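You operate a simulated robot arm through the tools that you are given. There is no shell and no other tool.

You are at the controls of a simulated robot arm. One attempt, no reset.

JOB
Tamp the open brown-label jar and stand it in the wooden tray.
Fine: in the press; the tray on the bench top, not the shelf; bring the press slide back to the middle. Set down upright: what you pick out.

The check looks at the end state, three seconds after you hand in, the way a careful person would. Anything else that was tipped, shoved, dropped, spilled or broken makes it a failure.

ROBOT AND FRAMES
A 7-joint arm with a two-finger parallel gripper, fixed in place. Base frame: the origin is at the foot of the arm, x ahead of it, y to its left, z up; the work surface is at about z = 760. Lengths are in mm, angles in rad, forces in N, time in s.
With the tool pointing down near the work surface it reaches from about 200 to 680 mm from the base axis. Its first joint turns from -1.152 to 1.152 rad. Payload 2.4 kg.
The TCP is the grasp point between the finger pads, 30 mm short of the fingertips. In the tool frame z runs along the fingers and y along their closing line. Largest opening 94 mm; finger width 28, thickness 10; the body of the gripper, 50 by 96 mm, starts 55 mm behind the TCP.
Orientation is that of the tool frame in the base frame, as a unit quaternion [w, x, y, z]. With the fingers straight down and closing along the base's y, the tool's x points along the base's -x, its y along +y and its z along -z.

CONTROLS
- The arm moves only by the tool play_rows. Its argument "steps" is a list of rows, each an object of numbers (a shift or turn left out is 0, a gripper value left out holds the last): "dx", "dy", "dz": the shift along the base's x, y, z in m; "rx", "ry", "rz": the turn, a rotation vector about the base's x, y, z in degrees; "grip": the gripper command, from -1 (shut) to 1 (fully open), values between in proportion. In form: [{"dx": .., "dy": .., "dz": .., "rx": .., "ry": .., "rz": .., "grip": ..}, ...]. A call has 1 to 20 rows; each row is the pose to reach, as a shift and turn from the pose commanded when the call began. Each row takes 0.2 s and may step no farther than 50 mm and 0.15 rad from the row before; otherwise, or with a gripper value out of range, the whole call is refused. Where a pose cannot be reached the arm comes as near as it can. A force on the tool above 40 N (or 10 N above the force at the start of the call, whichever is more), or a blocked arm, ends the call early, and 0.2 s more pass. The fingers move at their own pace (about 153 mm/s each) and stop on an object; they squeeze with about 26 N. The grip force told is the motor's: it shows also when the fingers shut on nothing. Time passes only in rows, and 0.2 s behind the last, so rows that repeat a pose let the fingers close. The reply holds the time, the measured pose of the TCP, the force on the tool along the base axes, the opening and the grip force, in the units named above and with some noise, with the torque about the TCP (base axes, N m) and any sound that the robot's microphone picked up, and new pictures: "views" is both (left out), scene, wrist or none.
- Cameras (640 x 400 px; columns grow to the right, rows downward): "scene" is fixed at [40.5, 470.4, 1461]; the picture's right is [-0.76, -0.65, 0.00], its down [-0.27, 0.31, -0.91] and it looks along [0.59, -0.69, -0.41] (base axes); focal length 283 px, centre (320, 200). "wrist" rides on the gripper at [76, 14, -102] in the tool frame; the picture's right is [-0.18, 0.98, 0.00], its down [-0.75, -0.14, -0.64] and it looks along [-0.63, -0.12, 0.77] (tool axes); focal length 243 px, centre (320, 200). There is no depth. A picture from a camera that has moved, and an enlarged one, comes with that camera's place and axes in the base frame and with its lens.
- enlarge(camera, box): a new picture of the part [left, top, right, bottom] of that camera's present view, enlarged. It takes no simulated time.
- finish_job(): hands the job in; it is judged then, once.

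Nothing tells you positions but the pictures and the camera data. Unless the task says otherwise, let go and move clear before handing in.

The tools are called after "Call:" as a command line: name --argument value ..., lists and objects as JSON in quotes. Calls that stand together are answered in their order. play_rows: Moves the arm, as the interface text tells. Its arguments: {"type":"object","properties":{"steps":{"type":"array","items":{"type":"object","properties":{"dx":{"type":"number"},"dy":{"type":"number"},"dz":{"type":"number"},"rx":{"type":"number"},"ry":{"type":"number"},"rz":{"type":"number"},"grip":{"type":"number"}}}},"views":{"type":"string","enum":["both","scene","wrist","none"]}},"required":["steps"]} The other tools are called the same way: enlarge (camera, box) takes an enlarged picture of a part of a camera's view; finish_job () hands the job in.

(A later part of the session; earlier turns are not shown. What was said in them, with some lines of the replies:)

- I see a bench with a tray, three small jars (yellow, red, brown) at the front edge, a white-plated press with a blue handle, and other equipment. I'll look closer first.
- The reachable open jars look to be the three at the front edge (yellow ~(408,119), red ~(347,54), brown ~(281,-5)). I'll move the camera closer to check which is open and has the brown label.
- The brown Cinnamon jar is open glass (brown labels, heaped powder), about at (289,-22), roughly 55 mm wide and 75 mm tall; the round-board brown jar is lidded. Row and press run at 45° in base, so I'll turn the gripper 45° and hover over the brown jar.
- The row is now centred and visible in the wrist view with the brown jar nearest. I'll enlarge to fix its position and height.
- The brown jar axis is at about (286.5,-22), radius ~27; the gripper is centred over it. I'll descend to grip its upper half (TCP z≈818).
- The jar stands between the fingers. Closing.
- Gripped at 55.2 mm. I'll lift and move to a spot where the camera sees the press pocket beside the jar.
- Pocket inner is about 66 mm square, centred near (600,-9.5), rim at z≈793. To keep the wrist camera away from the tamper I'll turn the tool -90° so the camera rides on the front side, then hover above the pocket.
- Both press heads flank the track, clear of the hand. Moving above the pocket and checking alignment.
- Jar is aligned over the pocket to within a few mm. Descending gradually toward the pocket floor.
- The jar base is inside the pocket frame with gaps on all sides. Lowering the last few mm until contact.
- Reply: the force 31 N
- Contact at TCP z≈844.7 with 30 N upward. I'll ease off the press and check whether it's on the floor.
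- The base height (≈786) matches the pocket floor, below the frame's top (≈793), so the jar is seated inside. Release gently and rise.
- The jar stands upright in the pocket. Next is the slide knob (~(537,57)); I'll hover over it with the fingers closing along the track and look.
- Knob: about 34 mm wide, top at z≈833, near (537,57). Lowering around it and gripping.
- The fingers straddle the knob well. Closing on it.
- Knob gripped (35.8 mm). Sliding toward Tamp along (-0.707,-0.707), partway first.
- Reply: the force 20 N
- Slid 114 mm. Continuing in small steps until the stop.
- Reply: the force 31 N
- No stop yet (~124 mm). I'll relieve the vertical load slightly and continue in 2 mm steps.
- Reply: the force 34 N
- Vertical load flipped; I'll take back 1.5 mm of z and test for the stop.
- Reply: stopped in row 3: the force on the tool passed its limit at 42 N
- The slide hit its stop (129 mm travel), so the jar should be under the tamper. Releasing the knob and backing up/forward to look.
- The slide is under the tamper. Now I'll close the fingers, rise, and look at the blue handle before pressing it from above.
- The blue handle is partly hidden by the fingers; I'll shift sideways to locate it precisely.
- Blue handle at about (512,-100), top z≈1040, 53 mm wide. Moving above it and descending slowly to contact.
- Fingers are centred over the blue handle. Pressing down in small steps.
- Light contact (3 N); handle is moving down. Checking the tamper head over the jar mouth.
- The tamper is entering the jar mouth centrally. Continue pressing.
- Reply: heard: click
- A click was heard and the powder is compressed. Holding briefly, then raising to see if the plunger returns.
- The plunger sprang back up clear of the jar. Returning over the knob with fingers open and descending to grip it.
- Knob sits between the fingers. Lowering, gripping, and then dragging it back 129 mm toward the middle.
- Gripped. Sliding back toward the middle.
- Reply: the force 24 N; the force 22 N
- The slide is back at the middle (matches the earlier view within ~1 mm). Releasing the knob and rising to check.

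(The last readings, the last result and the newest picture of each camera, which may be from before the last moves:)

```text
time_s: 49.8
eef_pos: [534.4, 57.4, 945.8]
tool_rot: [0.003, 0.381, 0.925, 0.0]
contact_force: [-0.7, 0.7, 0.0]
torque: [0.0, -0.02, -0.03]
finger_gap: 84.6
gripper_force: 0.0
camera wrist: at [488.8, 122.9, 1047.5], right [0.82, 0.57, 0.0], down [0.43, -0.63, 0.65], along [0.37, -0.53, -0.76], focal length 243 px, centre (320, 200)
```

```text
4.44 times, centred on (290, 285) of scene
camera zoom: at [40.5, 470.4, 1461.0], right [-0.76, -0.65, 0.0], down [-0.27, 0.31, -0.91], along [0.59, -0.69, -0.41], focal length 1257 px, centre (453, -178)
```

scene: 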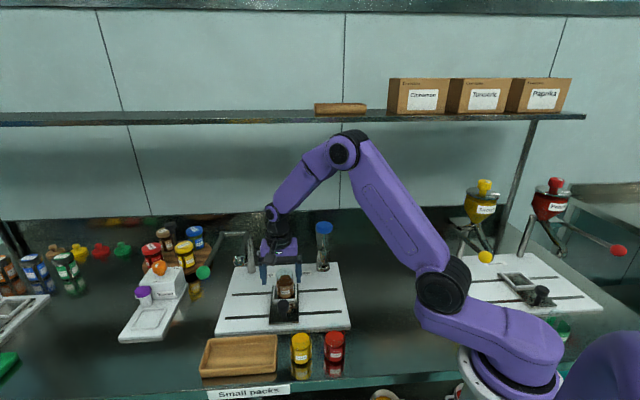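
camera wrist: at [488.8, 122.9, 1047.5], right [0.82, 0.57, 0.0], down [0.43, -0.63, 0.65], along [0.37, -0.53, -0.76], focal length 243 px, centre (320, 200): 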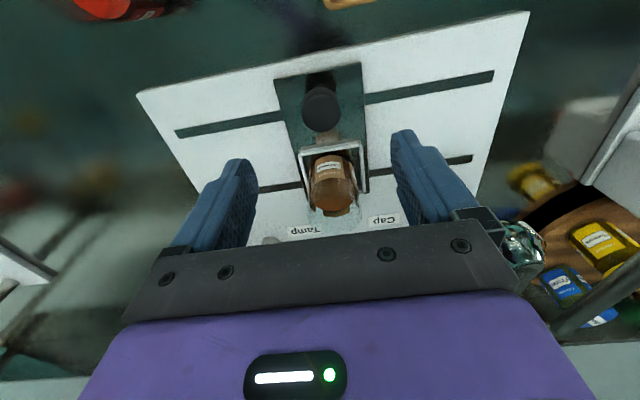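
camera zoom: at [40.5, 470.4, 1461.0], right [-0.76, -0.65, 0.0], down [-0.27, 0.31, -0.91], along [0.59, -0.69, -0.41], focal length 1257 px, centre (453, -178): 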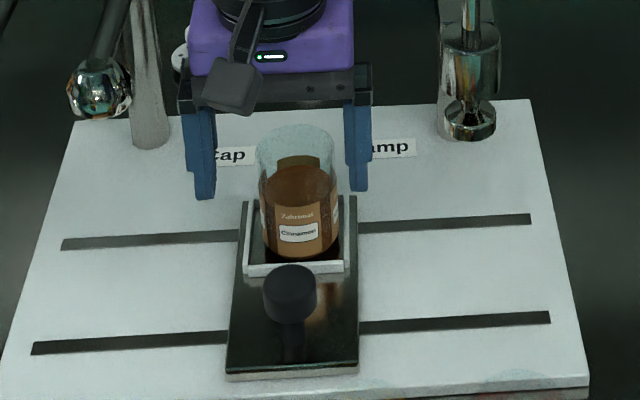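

The slide is exactly where it began and the powder is tamped lower in the glass. Moving above the jar to pick it up again.

Call:
play_rows --steps '[{"dz": 0.03}, {"dz": 0.045, "dx": 0.015, "dy": -0.015}, {"dz": 0.045, "dx": 0.035, "dy": -0.035}, {"dz": 0.045, "dx": 0.055, "dy": -0.055}, {"dz": 0.045, "dx": 0.0665, "dy": -0.0685}, {"dz": 0.045, "dx": 0.0665, "dy": -0.0685}]'

Call:
enlarge --camera "wrist" --box '[220, 20, 420, 230]'

```text
time_s: 51.2
eef_pos: [601.2, -10.8, 990.4]
tool_rot: [0.003, 0.38, 0.925, 0.0]
contact_force: [0.1, 1.2, -0.1]
torque: [-0.01, 0.0, 0.0]
finger_gap: 84.9
gripper_force: 0.1
camera wrist: at [555.4, 54.3, 1091.3], right [0.82, 0.57, 0.0], down [0.43, -0.63, 0.65], along [0.37, -0.53, -0.76], focal length 243 px, centre (320, 200)
```

scene: 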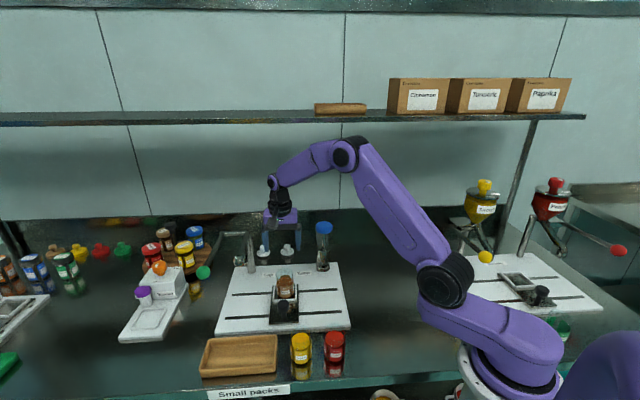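
wrist: 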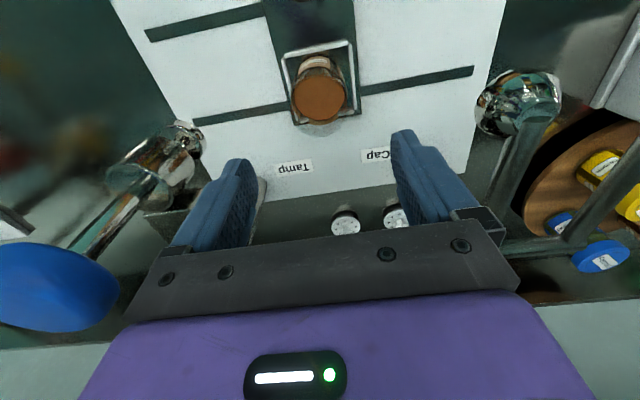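

```text
1.90 times, centred on (320, 125) of wrist
camera zoom: at [555.4, 54.3, 1091.3], right [0.82, 0.57, 0.0], down [0.43, -0.63, 0.65], along [0.37, -0.53, -0.76], focal length 462 px, centre (320, 343)
```

zoom: 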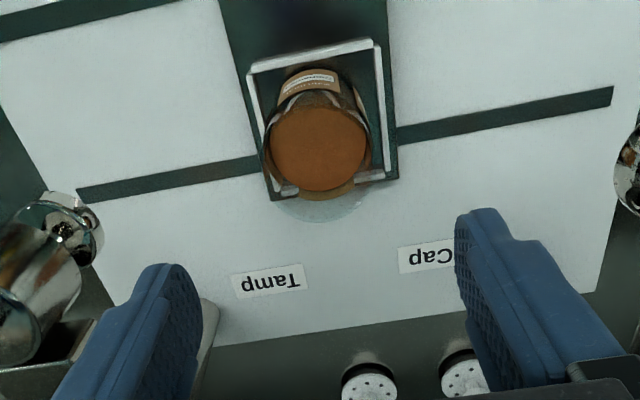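

Jar centre ≈(601,-12), well centred. Descending to grip at the same height as before.

Call:
play_rows --steps '[{"dz": -0.04, "dy": -0.001}, {"dz": -0.08, "dy": -0.001}, {"dz": -0.115, "dy": -0.001}, {"dz": -0.137, "dy": -0.001}, {"dz": -0.145, "dy": -0.001}, {"dz": -0.145, "dy": -0.001}, {"dz": -0.145, "dy": -0.001, "grip": 0.4}, {"dz": -0.145, "dy": -0.001, "grip": 0.2}, {"dz": -0.145, "dy": -0.001, "grip": -1}, {"dz": -0.145, "dy": -0.001, "grip": -1}, {"dz": -0.145, "dy": -0.001, "grip": -1}]'

Call:
enlarge --camera "scene" --box '[240, 240, 340, 330]'

```text
time_s: 53.6
eef_pos: [600.6, -12.4, 844.5]
tool_rot: [0.003, 0.381, 0.924, 0.0]
contact_force: [-0.6, -0.1, 0.9]
torque: [-0.03, 0.05, -0.01]
finger_gap: 54.6
gripper_force: 26.2
camera wrist: at [555.0, 52.5, 945.6], right [0.82, 0.57, 0.01], down [0.43, -0.63, 0.65], along [0.37, -0.53, -0.76], focal length 243 px, centre (320, 200)
```

scene: 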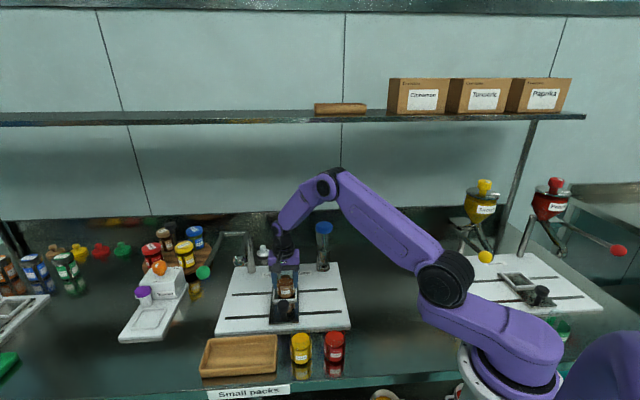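
wrist: 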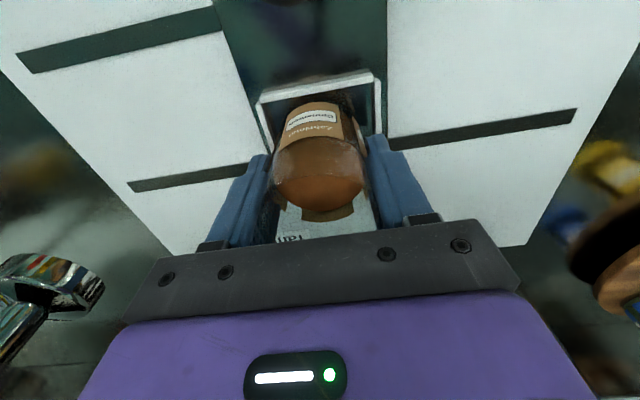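

```text
4.44 times, centred on (290, 285) of scene
camera zoom: at [40.4, 470.4, 1461.0], right [-0.76, -0.65, 0.0], down [-0.27, 0.31, -0.91], along [0.59, -0.69, -0.41], focal length 1257 px, centre (453, -178)
```

zoom: 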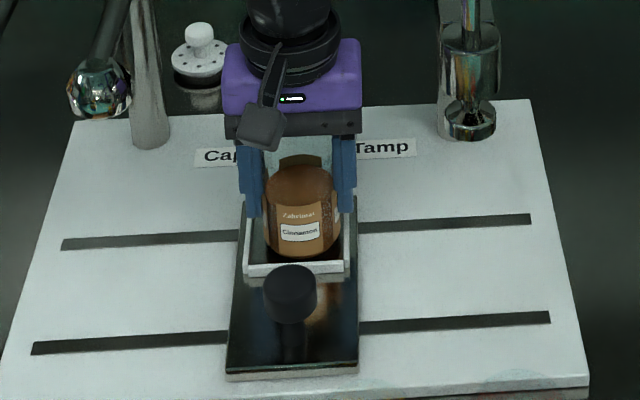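

Jar gripped (54.6 mm). Lifting straight up, then carrying it via the front side to above the tray centre, ~(527,212).

Call:
play_rows --steps '[{"dz": 0.01}, {"dz": 0.03}, {"dz": 0.06}, {"dz": 0.095}, {"dz": 0.125}, {"dz": 0.13, "dx": -0.015, "dy": 0.018}, {"dz": 0.13, "dx": -0.035, "dy": 0.042}, {"dz": 0.13, "dx": -0.055, "dy": 0.068}, {"dz": 0.13, "dx": -0.064, "dy": 0.1}, {"dz": 0.13, "dx": -0.068, "dy": 0.135}, {"dz": 0.13, "dx": -0.071, "dy": 0.17}, {"dz": 0.13, "dx": -0.073, "dy": 0.2}, {"dz": 0.13, "dx": -0.0736, "dy": 0.22}, {"dz": 0.13, "dx": -0.0736, "dy": 0.2244}, {"dz": 0.13, "dx": -0.0736, "dy": 0.2244}]'

Call:
enlarge --camera "wrist" --box '[200, 0, 440, 240]'

Call:
enlarge --camera "scene" --box '[180, 250, 320, 390]'

```text
time_s: 56.8
eef_pos: [527.9, 212.0, 974.8]
tool_rot: [0.004, 0.381, 0.924, 0.0]
contact_force: [0.3, 0.6, -0.2]
torque: [0.0, -0.03, -0.01]
finger_gap: 54.6
gripper_force: 26.1
camera wrist: at [481.3, 276.6, 1076.2], right [0.82, 0.57, 0.01], down [0.43, -0.63, 0.65], along [0.37, -0.53, -0.76], focal length 243 px, centre (320, 200)
```

scene: 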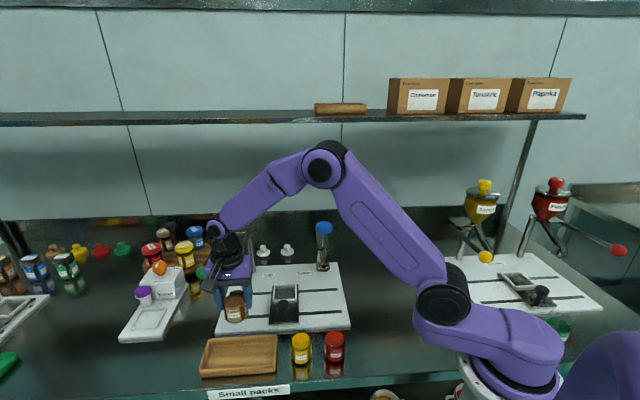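
wrist: 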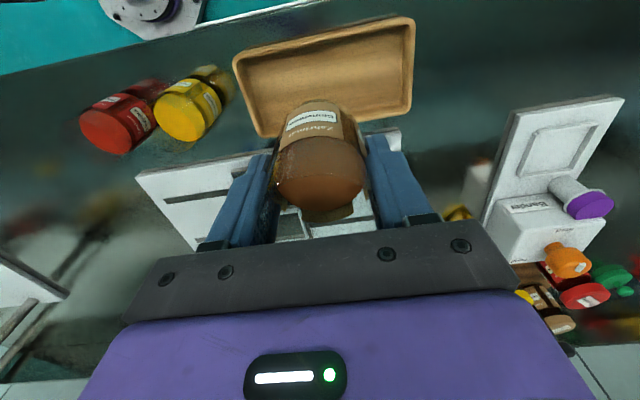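

```text
1.67 times, centred on (320, 120) of wrist
camera zoom: at [481.3, 276.6, 1076.2], right [0.82, 0.57, 0.01], down [0.43, -0.63, 0.65], along [0.37, -0.53, -0.76], focal length 404 px, centre (320, 333)
```

zoom: 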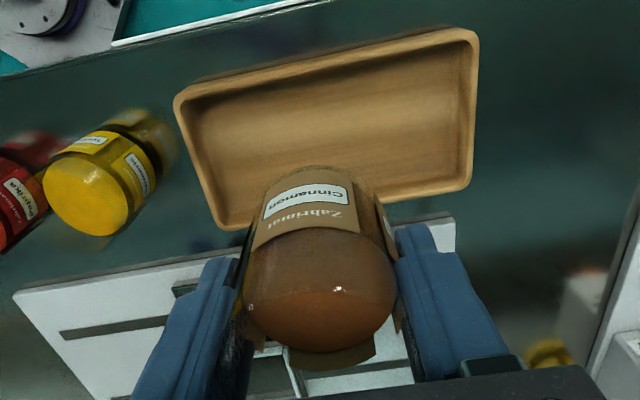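

```text
2.86 times, centred on (250, 320) of scene
camera zoom: at [40.5, 470.4, 1461.0], right [-0.76, -0.65, 0.0], down [-0.27, 0.31, -0.91], along [0.59, -0.69, -0.41], focal length 808 px, centre (520, -143)
```

zoom: 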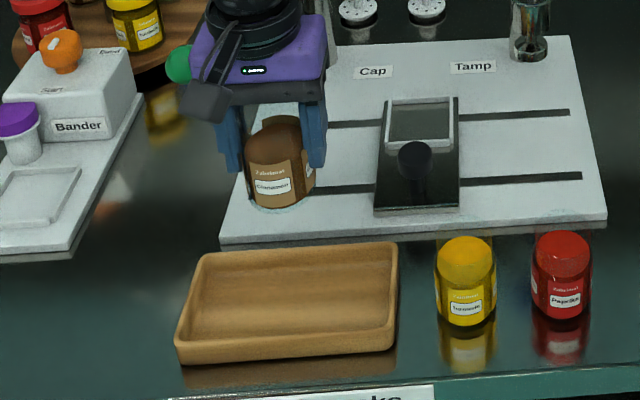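

Tray centre ≈(531,216), outer ~181×87 mm with its long side along the closing line. The jar is well placed; lowering partway and checking.

Call:
play_rows --steps '[{"dx": 0.002, "dy": 0.002, "dz": -0.03}, {"dx": 0.003, "dy": 0.003, "dz": -0.065}, {"dx": 0.003, "dy": 0.003, "dz": -0.095}, {"dx": 0.003, "dy": 0.003, "dz": -0.107}, {"dx": 0.003, "dy": 0.003, "dz": -0.107}]'

Call:
enlarge --camera "wrist" --box '[180, 20, 460, 240]'

Call:
enlarge --camera "scene" --box '[180, 280, 320, 390]'

```text
time_s: 58.0
eef_pos: [531.6, 215.8, 868.0]
tool_rot: [0.003, 0.381, 0.925, 0.0]
contact_force: [0.1, 0.4, -0.8]
torque: [0.01, 0.01, -0.02]
finger_gap: 54.4
gripper_force: 25.8
camera wrist: at [484.7, 280.8, 968.8], right [0.82, 0.57, 0.01], down [0.43, -0.63, 0.65], along [0.37, -0.53, -0.76], focal length 243 px, centre (320, 200)
```

scene: 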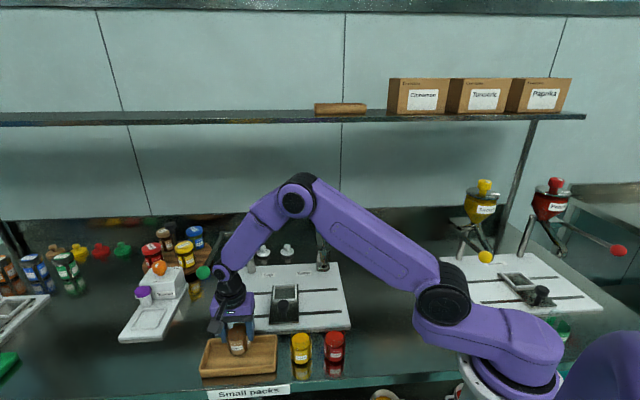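
wrist: 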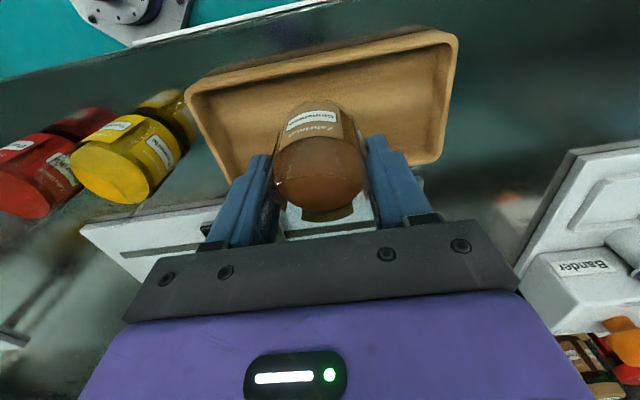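

```text
1.82 times, centred on (320, 130) of wrist
camera zoom: at [484.7, 280.8, 968.8], right [0.82, 0.57, 0.01], down [0.43, -0.63, 0.65], along [0.37, -0.53, -0.76], focal length 441 px, centre (320, 327)
```

zoom: 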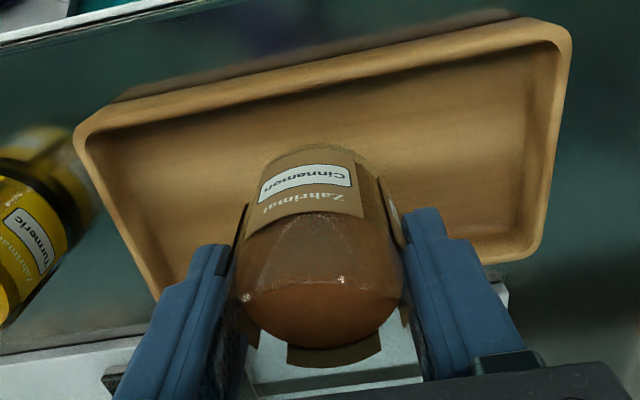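

```text
3.64 times, centred on (250, 335) of scene
camera zoom: at [40.5, 470.4, 1461.0], right [-0.76, -0.65, 0.0], down [-0.27, 0.31, -0.91], along [0.59, -0.69, -0.41], focal length 1028 px, centre (574, -291)
```

zoom: 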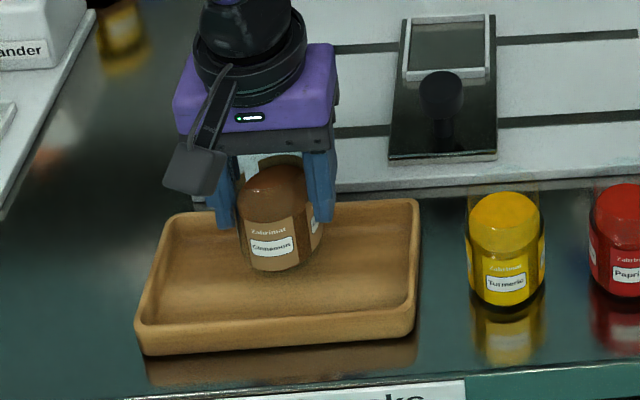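

Jar is centred across the tray's short side. Lowering to the tray floor.

Call:
play_rows --steps '[{"dz": -0.012}, {"dz": -0.024}, {"dz": -0.032}, {"dz": -0.036}, {"dz": -0.036}]'

Call:
enlarge --camera "wrist" --box '[180, 20, 460, 240]'

Call:
enlarge --camera "scene" --box '[180, 280, 320, 390]'

```text
time_s: 59.2
eef_pos: [529.0, 214.6, 831.4]
tool_rot: [0.003, 0.381, 0.925, 0.001]
contact_force: [0.7, -0.5, -0.3]
torque: [0.01, 0.01, -0.01]
finger_gap: 54.5
gripper_force: 25.6
camera wrist: at [484.4, 279.9, 933.6], right [0.82, 0.57, 0.01], down [0.43, -0.63, 0.65], along [0.37, -0.53, -0.76], focal length 243 px, centre (320, 200)
```

scene: 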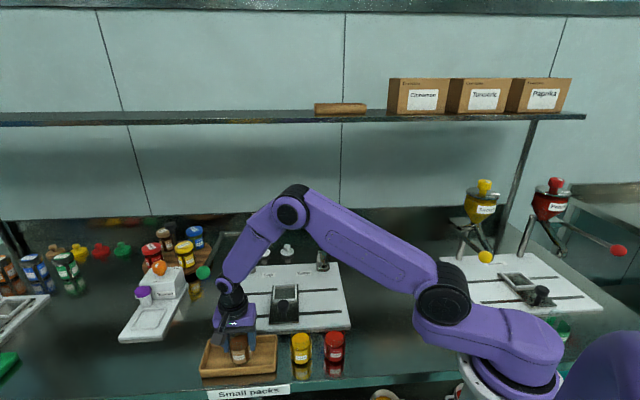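
wrist: 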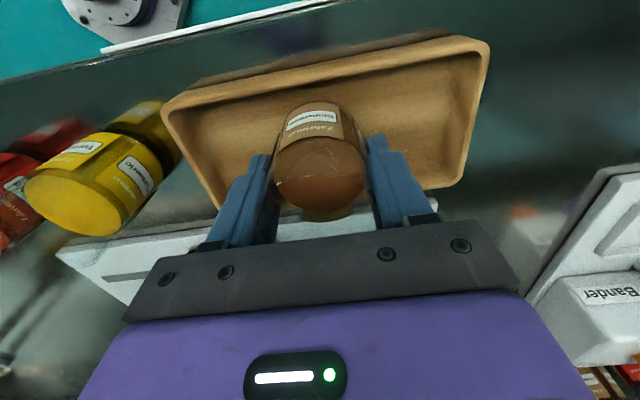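

```text
1.82 times, centred on (320, 130) of wrist
camera zoom: at [484.4, 279.9, 933.6], right [0.82, 0.57, 0.01], down [0.43, -0.63, 0.65], along [0.37, -0.53, -0.76], focal length 441 px, centre (320, 327)
```

zoom: 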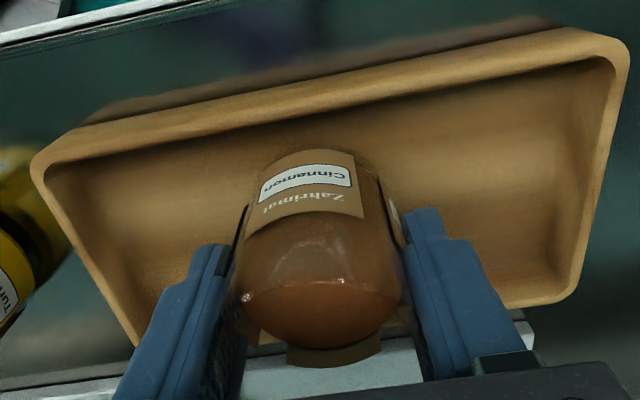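

```text
3.64 times, centred on (250, 335) of scene
camera zoom: at [40.5, 470.4, 1461.0], right [-0.76, -0.65, 0.0], down [-0.27, 0.31, -0.91], along [0.59, -0.69, -0.41], focal length 1028 px, centre (574, -291)
```

zoom: 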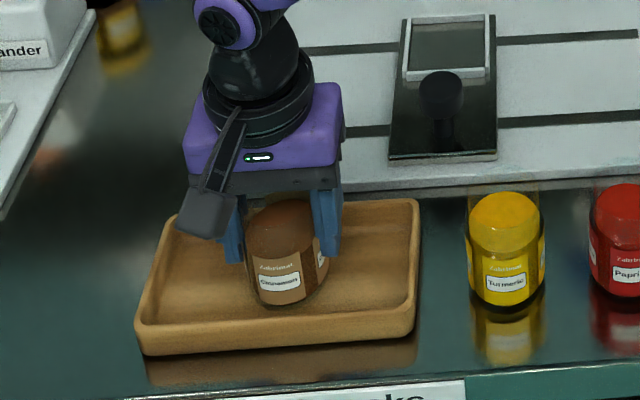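

Nearly down. Fine steps to contact.

Call:
play_rows --steps '[{"dz": -0.0015}, {"dz": -0.003}, {"dz": -0.0045}, {"dz": -0.0045}]' --views "none"

```text
time_s: 60.2
eef_pos: [530.5, 215.4, 828.1]
tool_rot: [0.003, 0.381, 0.925, 0.001]
contact_force: [-0.7, -0.7, 0.2]
torque: [0.02, -0.02, -0.02]
finger_gap: 54.7
gripper_force: 25.8
```

Call:
play_rows --steps '[{"dz": -0.001}, {"dz": -0.002}, {"dz": -0.003}, {"dz": -0.003}]' --views "none"

```text
time_s: 61.2
eef_pos: [529.5, 214.3, 824.5]
tool_rot: [0.003, 0.381, 0.925, 0.001]
contact_force: [-0.7, 0.6, -1.5]
torque: [0.01, 0.04, -0.01]
finger_gap: 54.5
gripper_force: 26.1
```

No contact yet; continuing in 1 mm steps.

Call:
play_rows --steps '[{"dz": -0.001}, {"dz": -0.001}]' --views "none"

Call:
play_rows --steps '[{"dz": -0.001}, {"dz": -0.001}]' --views "none"

```text
time_s: 61.8
eef_pos: [531.3, 214.4, 824.9]
tool_rot: [0.004, 0.381, 0.925, 0.001]
contact_force: [-0.4, -0.1, -0.6]
torque: [-0.01, -0.02, -0.03]
finger_gap: 54.4
gripper_force: 26.2
```

```text
time_s: 62.4
eef_pos: [529.9, 215.9, 823.6]
tool_rot: [0.004, 0.38, 0.925, 0.001]
contact_force: [-3.8, -0.4, 10.4]
torque: [0.1, 0.32, 0.0]
finger_gap: 54.5
gripper_force: 26.5
```

Contact felt (10 N). Checking the picture before release.

Call:
enlarge --camera "scene" --box '[200, 310, 290, 385]'

Call:
enlarge --camera "wrist" --box '[220, 60, 420, 220]'

```text
5.33 times, centred on (245, 348) of scene
camera zoom: at [40.2, 470.3, 1461.1], right [-0.76, -0.65, 0.0], down [-0.27, 0.31, -0.91], along [0.59, -0.69, -0.41], focal length 1508 px, centre (720, -587)
```

zoom: 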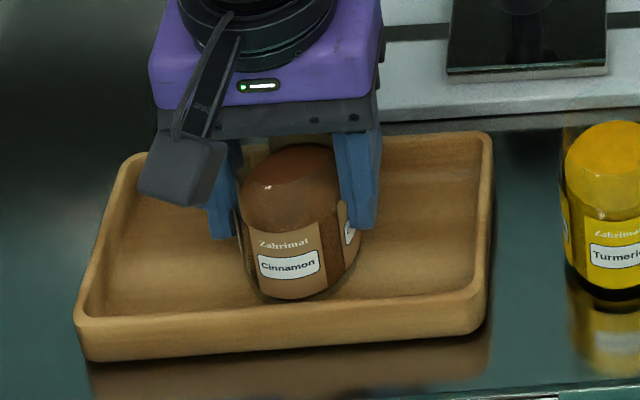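

```text
2.50 times, centred on (320, 140) of wrist
camera zoom: at [484.7, 279.7, 924.5], right [0.82, 0.57, 0.01], down [0.43, -0.63, 0.65], along [0.37, -0.53, -0.76], focal length 606 px, centre (320, 350)
```

zoom: 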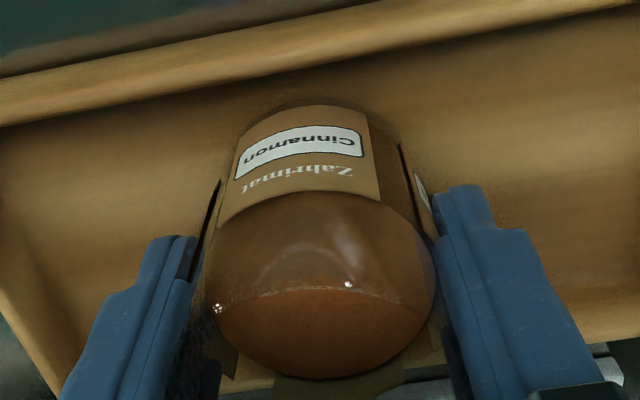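

The jar base is on the tray floor with margin at the front and back. Opening gently and withdrawing straight up.

Call:
play_rows --steps '[{"dz": 0.0005}, {"dz": 0.0005, "grip": 0.22}, {"dz": 0.0005, "grip": 0.4}, {"dz": 0.0005, "grip": 0.8}, {"dz": 0.0005, "grip": 0.8}, {"dz": 0.015}, {"dz": 0.045}, {"dz": 0.085}, {"dz": 0.13}, {"dz": 0.17}, {"dz": 0.2}]'

Call:
enlarge --camera "scene" --box '[190, 300, 350, 390]'

Call:
enlarge --camera "wrist" --box '[200, 0, 440, 240]'

```text
time_s: 64.8
eef_pos: [527.5, 215.6, 1022.2]
tool_rot: [0.003, 0.38, 0.925, 0.0]
contact_force: [0.3, -0.1, 0.1]
torque: [0.02, -0.02, 0.0]
finger_gap: 84.7
gripper_force: 0.1
camera wrist: at [481.9, 281.2, 1124.0], right [0.82, 0.57, 0.0], down [0.43, -0.63, 0.65], along [0.37, -0.53, -0.76], focal length 243 px, centre (320, 200)
```

scene: 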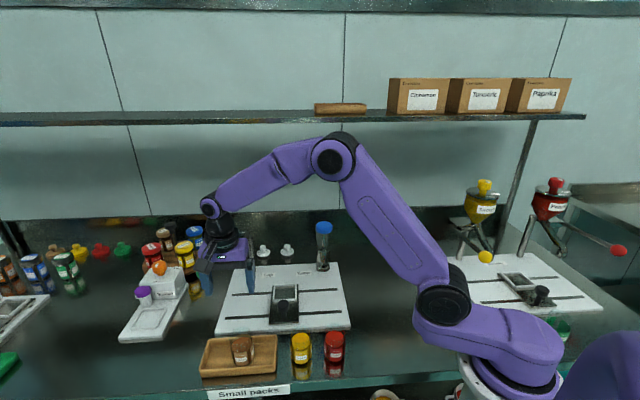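
wrist: 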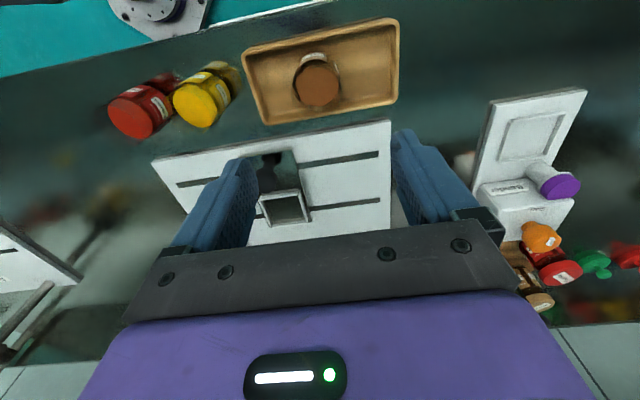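

```text
4.00 times, centred on (270, 345) of scene
camera zoom: at [40.5, 470.4, 1461.0], right [-0.76, -0.65, 0.0], down [-0.27, 0.31, -0.91], along [0.59, -0.69, -0.41], focal length 1131 px, centre (520, -380)
```

zoom: 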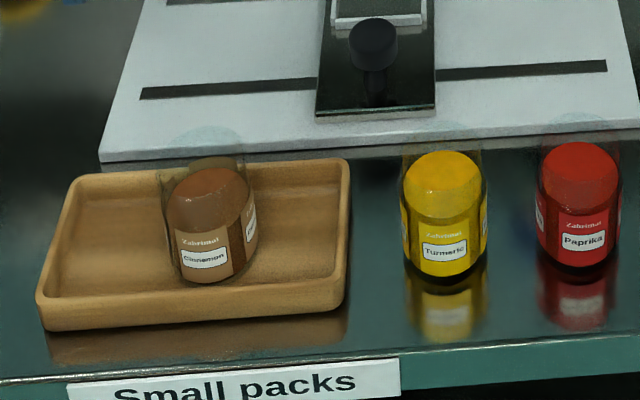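

```text
1.67 times, centred on (320, 120) of wrist
camera zoom: at [481.9, 281.2, 1124.0], right [0.82, 0.57, 0.0], down [0.43, -0.63, 0.65], along [0.37, -0.53, -0.76], focal length 404 px, centre (320, 333)
```

zoom: 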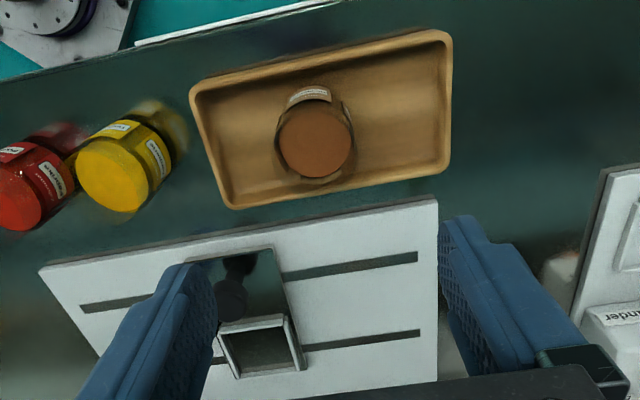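

The jar stands upright in the tray, slide is in the middle, other jars untouched. I'll move the arm a bit further clear and do a last check.

Call:
play_rows --steps '[{"dz": 0.04}, {"dz": 0.08, "dx": -0.02, "dy": -0.01}, {"dz": 0.12, "dx": -0.05, "dy": -0.03}, {"dz": 0.14, "dx": -0.08, "dy": -0.06}, {"dz": 0.14, "dx": -0.08, "dy": -0.06}]'

Call:
enlarge --camera "scene" --box '[190, 210, 370, 390]'

```text
refused: row 3 steps farther than a row can; nothing moved
```

```text
2.22 times, centred on (280, 300) of scene
camera zoom: at [40.5, 470.4, 1461.0], right [-0.76, -0.65, 0.0], down [-0.27, 0.31, -0.91], along [0.59, -0.69, -0.41], focal length 628 px, centre (409, -22)
```

zoom: 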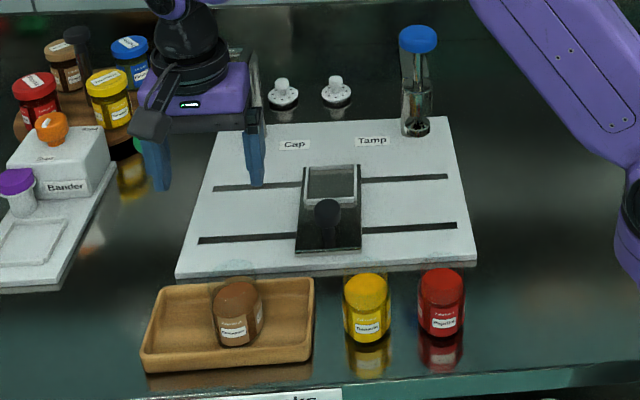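

That move was refused for step size; the scene looks right. A shorter-stepped retreat upward follows.

Call:
play_rows --steps '[{"dz": 0.04}, {"dz": 0.07, "dx": -0.015, "dy": -0.01}, {"dz": 0.095, "dx": -0.04, "dy": -0.03}, {"dz": 0.11, "dx": -0.06, "dy": -0.05}, {"dz": 0.11, "dx": -0.06, "dy": -0.05}]'

Call:
enlarge --camera "scene" --box '[190, 210, 370, 390]'

```text
time_s: 66.0
eef_pos: [469.9, 164.8, 1131.7]
tool_rot: [0.004, 0.38, 0.925, 0.001]
contact_force: [0.9, -0.9, 0.0]
torque: [0.01, 0.0, 0.04]
finger_gap: 84.5
gripper_force: 0.0
camera wrist: at [424.6, 229.4, 1232.3], right [0.82, 0.57, 0.0], down [0.43, -0.63, 0.65], along [0.37, -0.53, -0.76], focal length 243 px, centre (320, 200)
```

scene: 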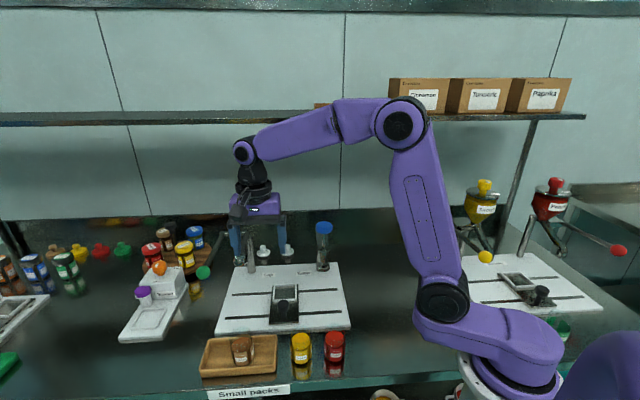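
wrist: 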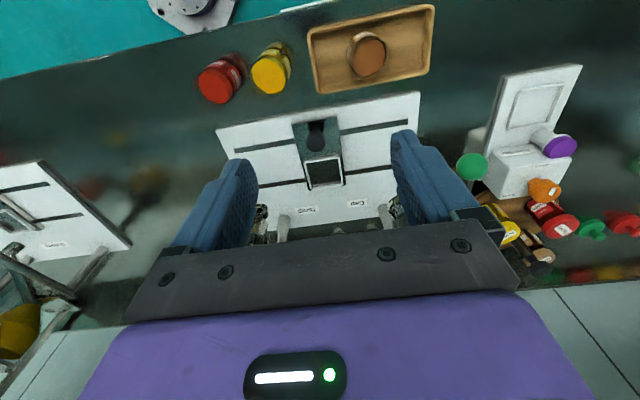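

```text
2.22 times, centred on (280, 300) of scene
camera zoom: at [40.5, 470.4, 1461.0], right [-0.76, -0.65, 0.0], down [-0.27, 0.31, -0.91], along [0.59, -0.69, -0.41], focal length 628 px, centre (409, -22)
```

zoom: 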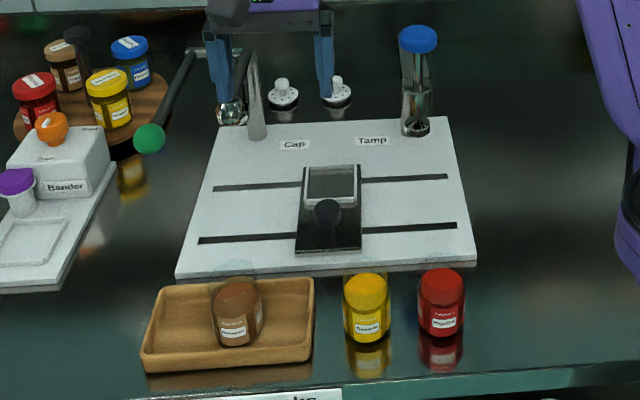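

Everything looks right: the tamped Cinnamon jar stands upright in the bench tray, the slide is in the middle, the tamper is up, and the arm is clear. Handing in.

Call:
finish_job

```text
The job is handed in.
```

The brown-label Cinnamon jar is tamped and standing upright in the wooden tray on the bench, and the job is handed in.

- **Tamping:** I set the jar in the press pocket, moved the slide to the Tamp stop and pushed the blue handle down until it clicked. The powder sits visibly lower in the glass, and the plunger sprang back up.
- **Slide:** It is back in the middle. In the last pictures it lines up with its starting position to about 1 mm.
- **Everything else:** I saw nothing tipped, shoved or spilled. The yellow and red jars are where they were, and the arm is raised clear with the gripper open.

No result from the check came back after hand-in, so this is what the last pictures showed.
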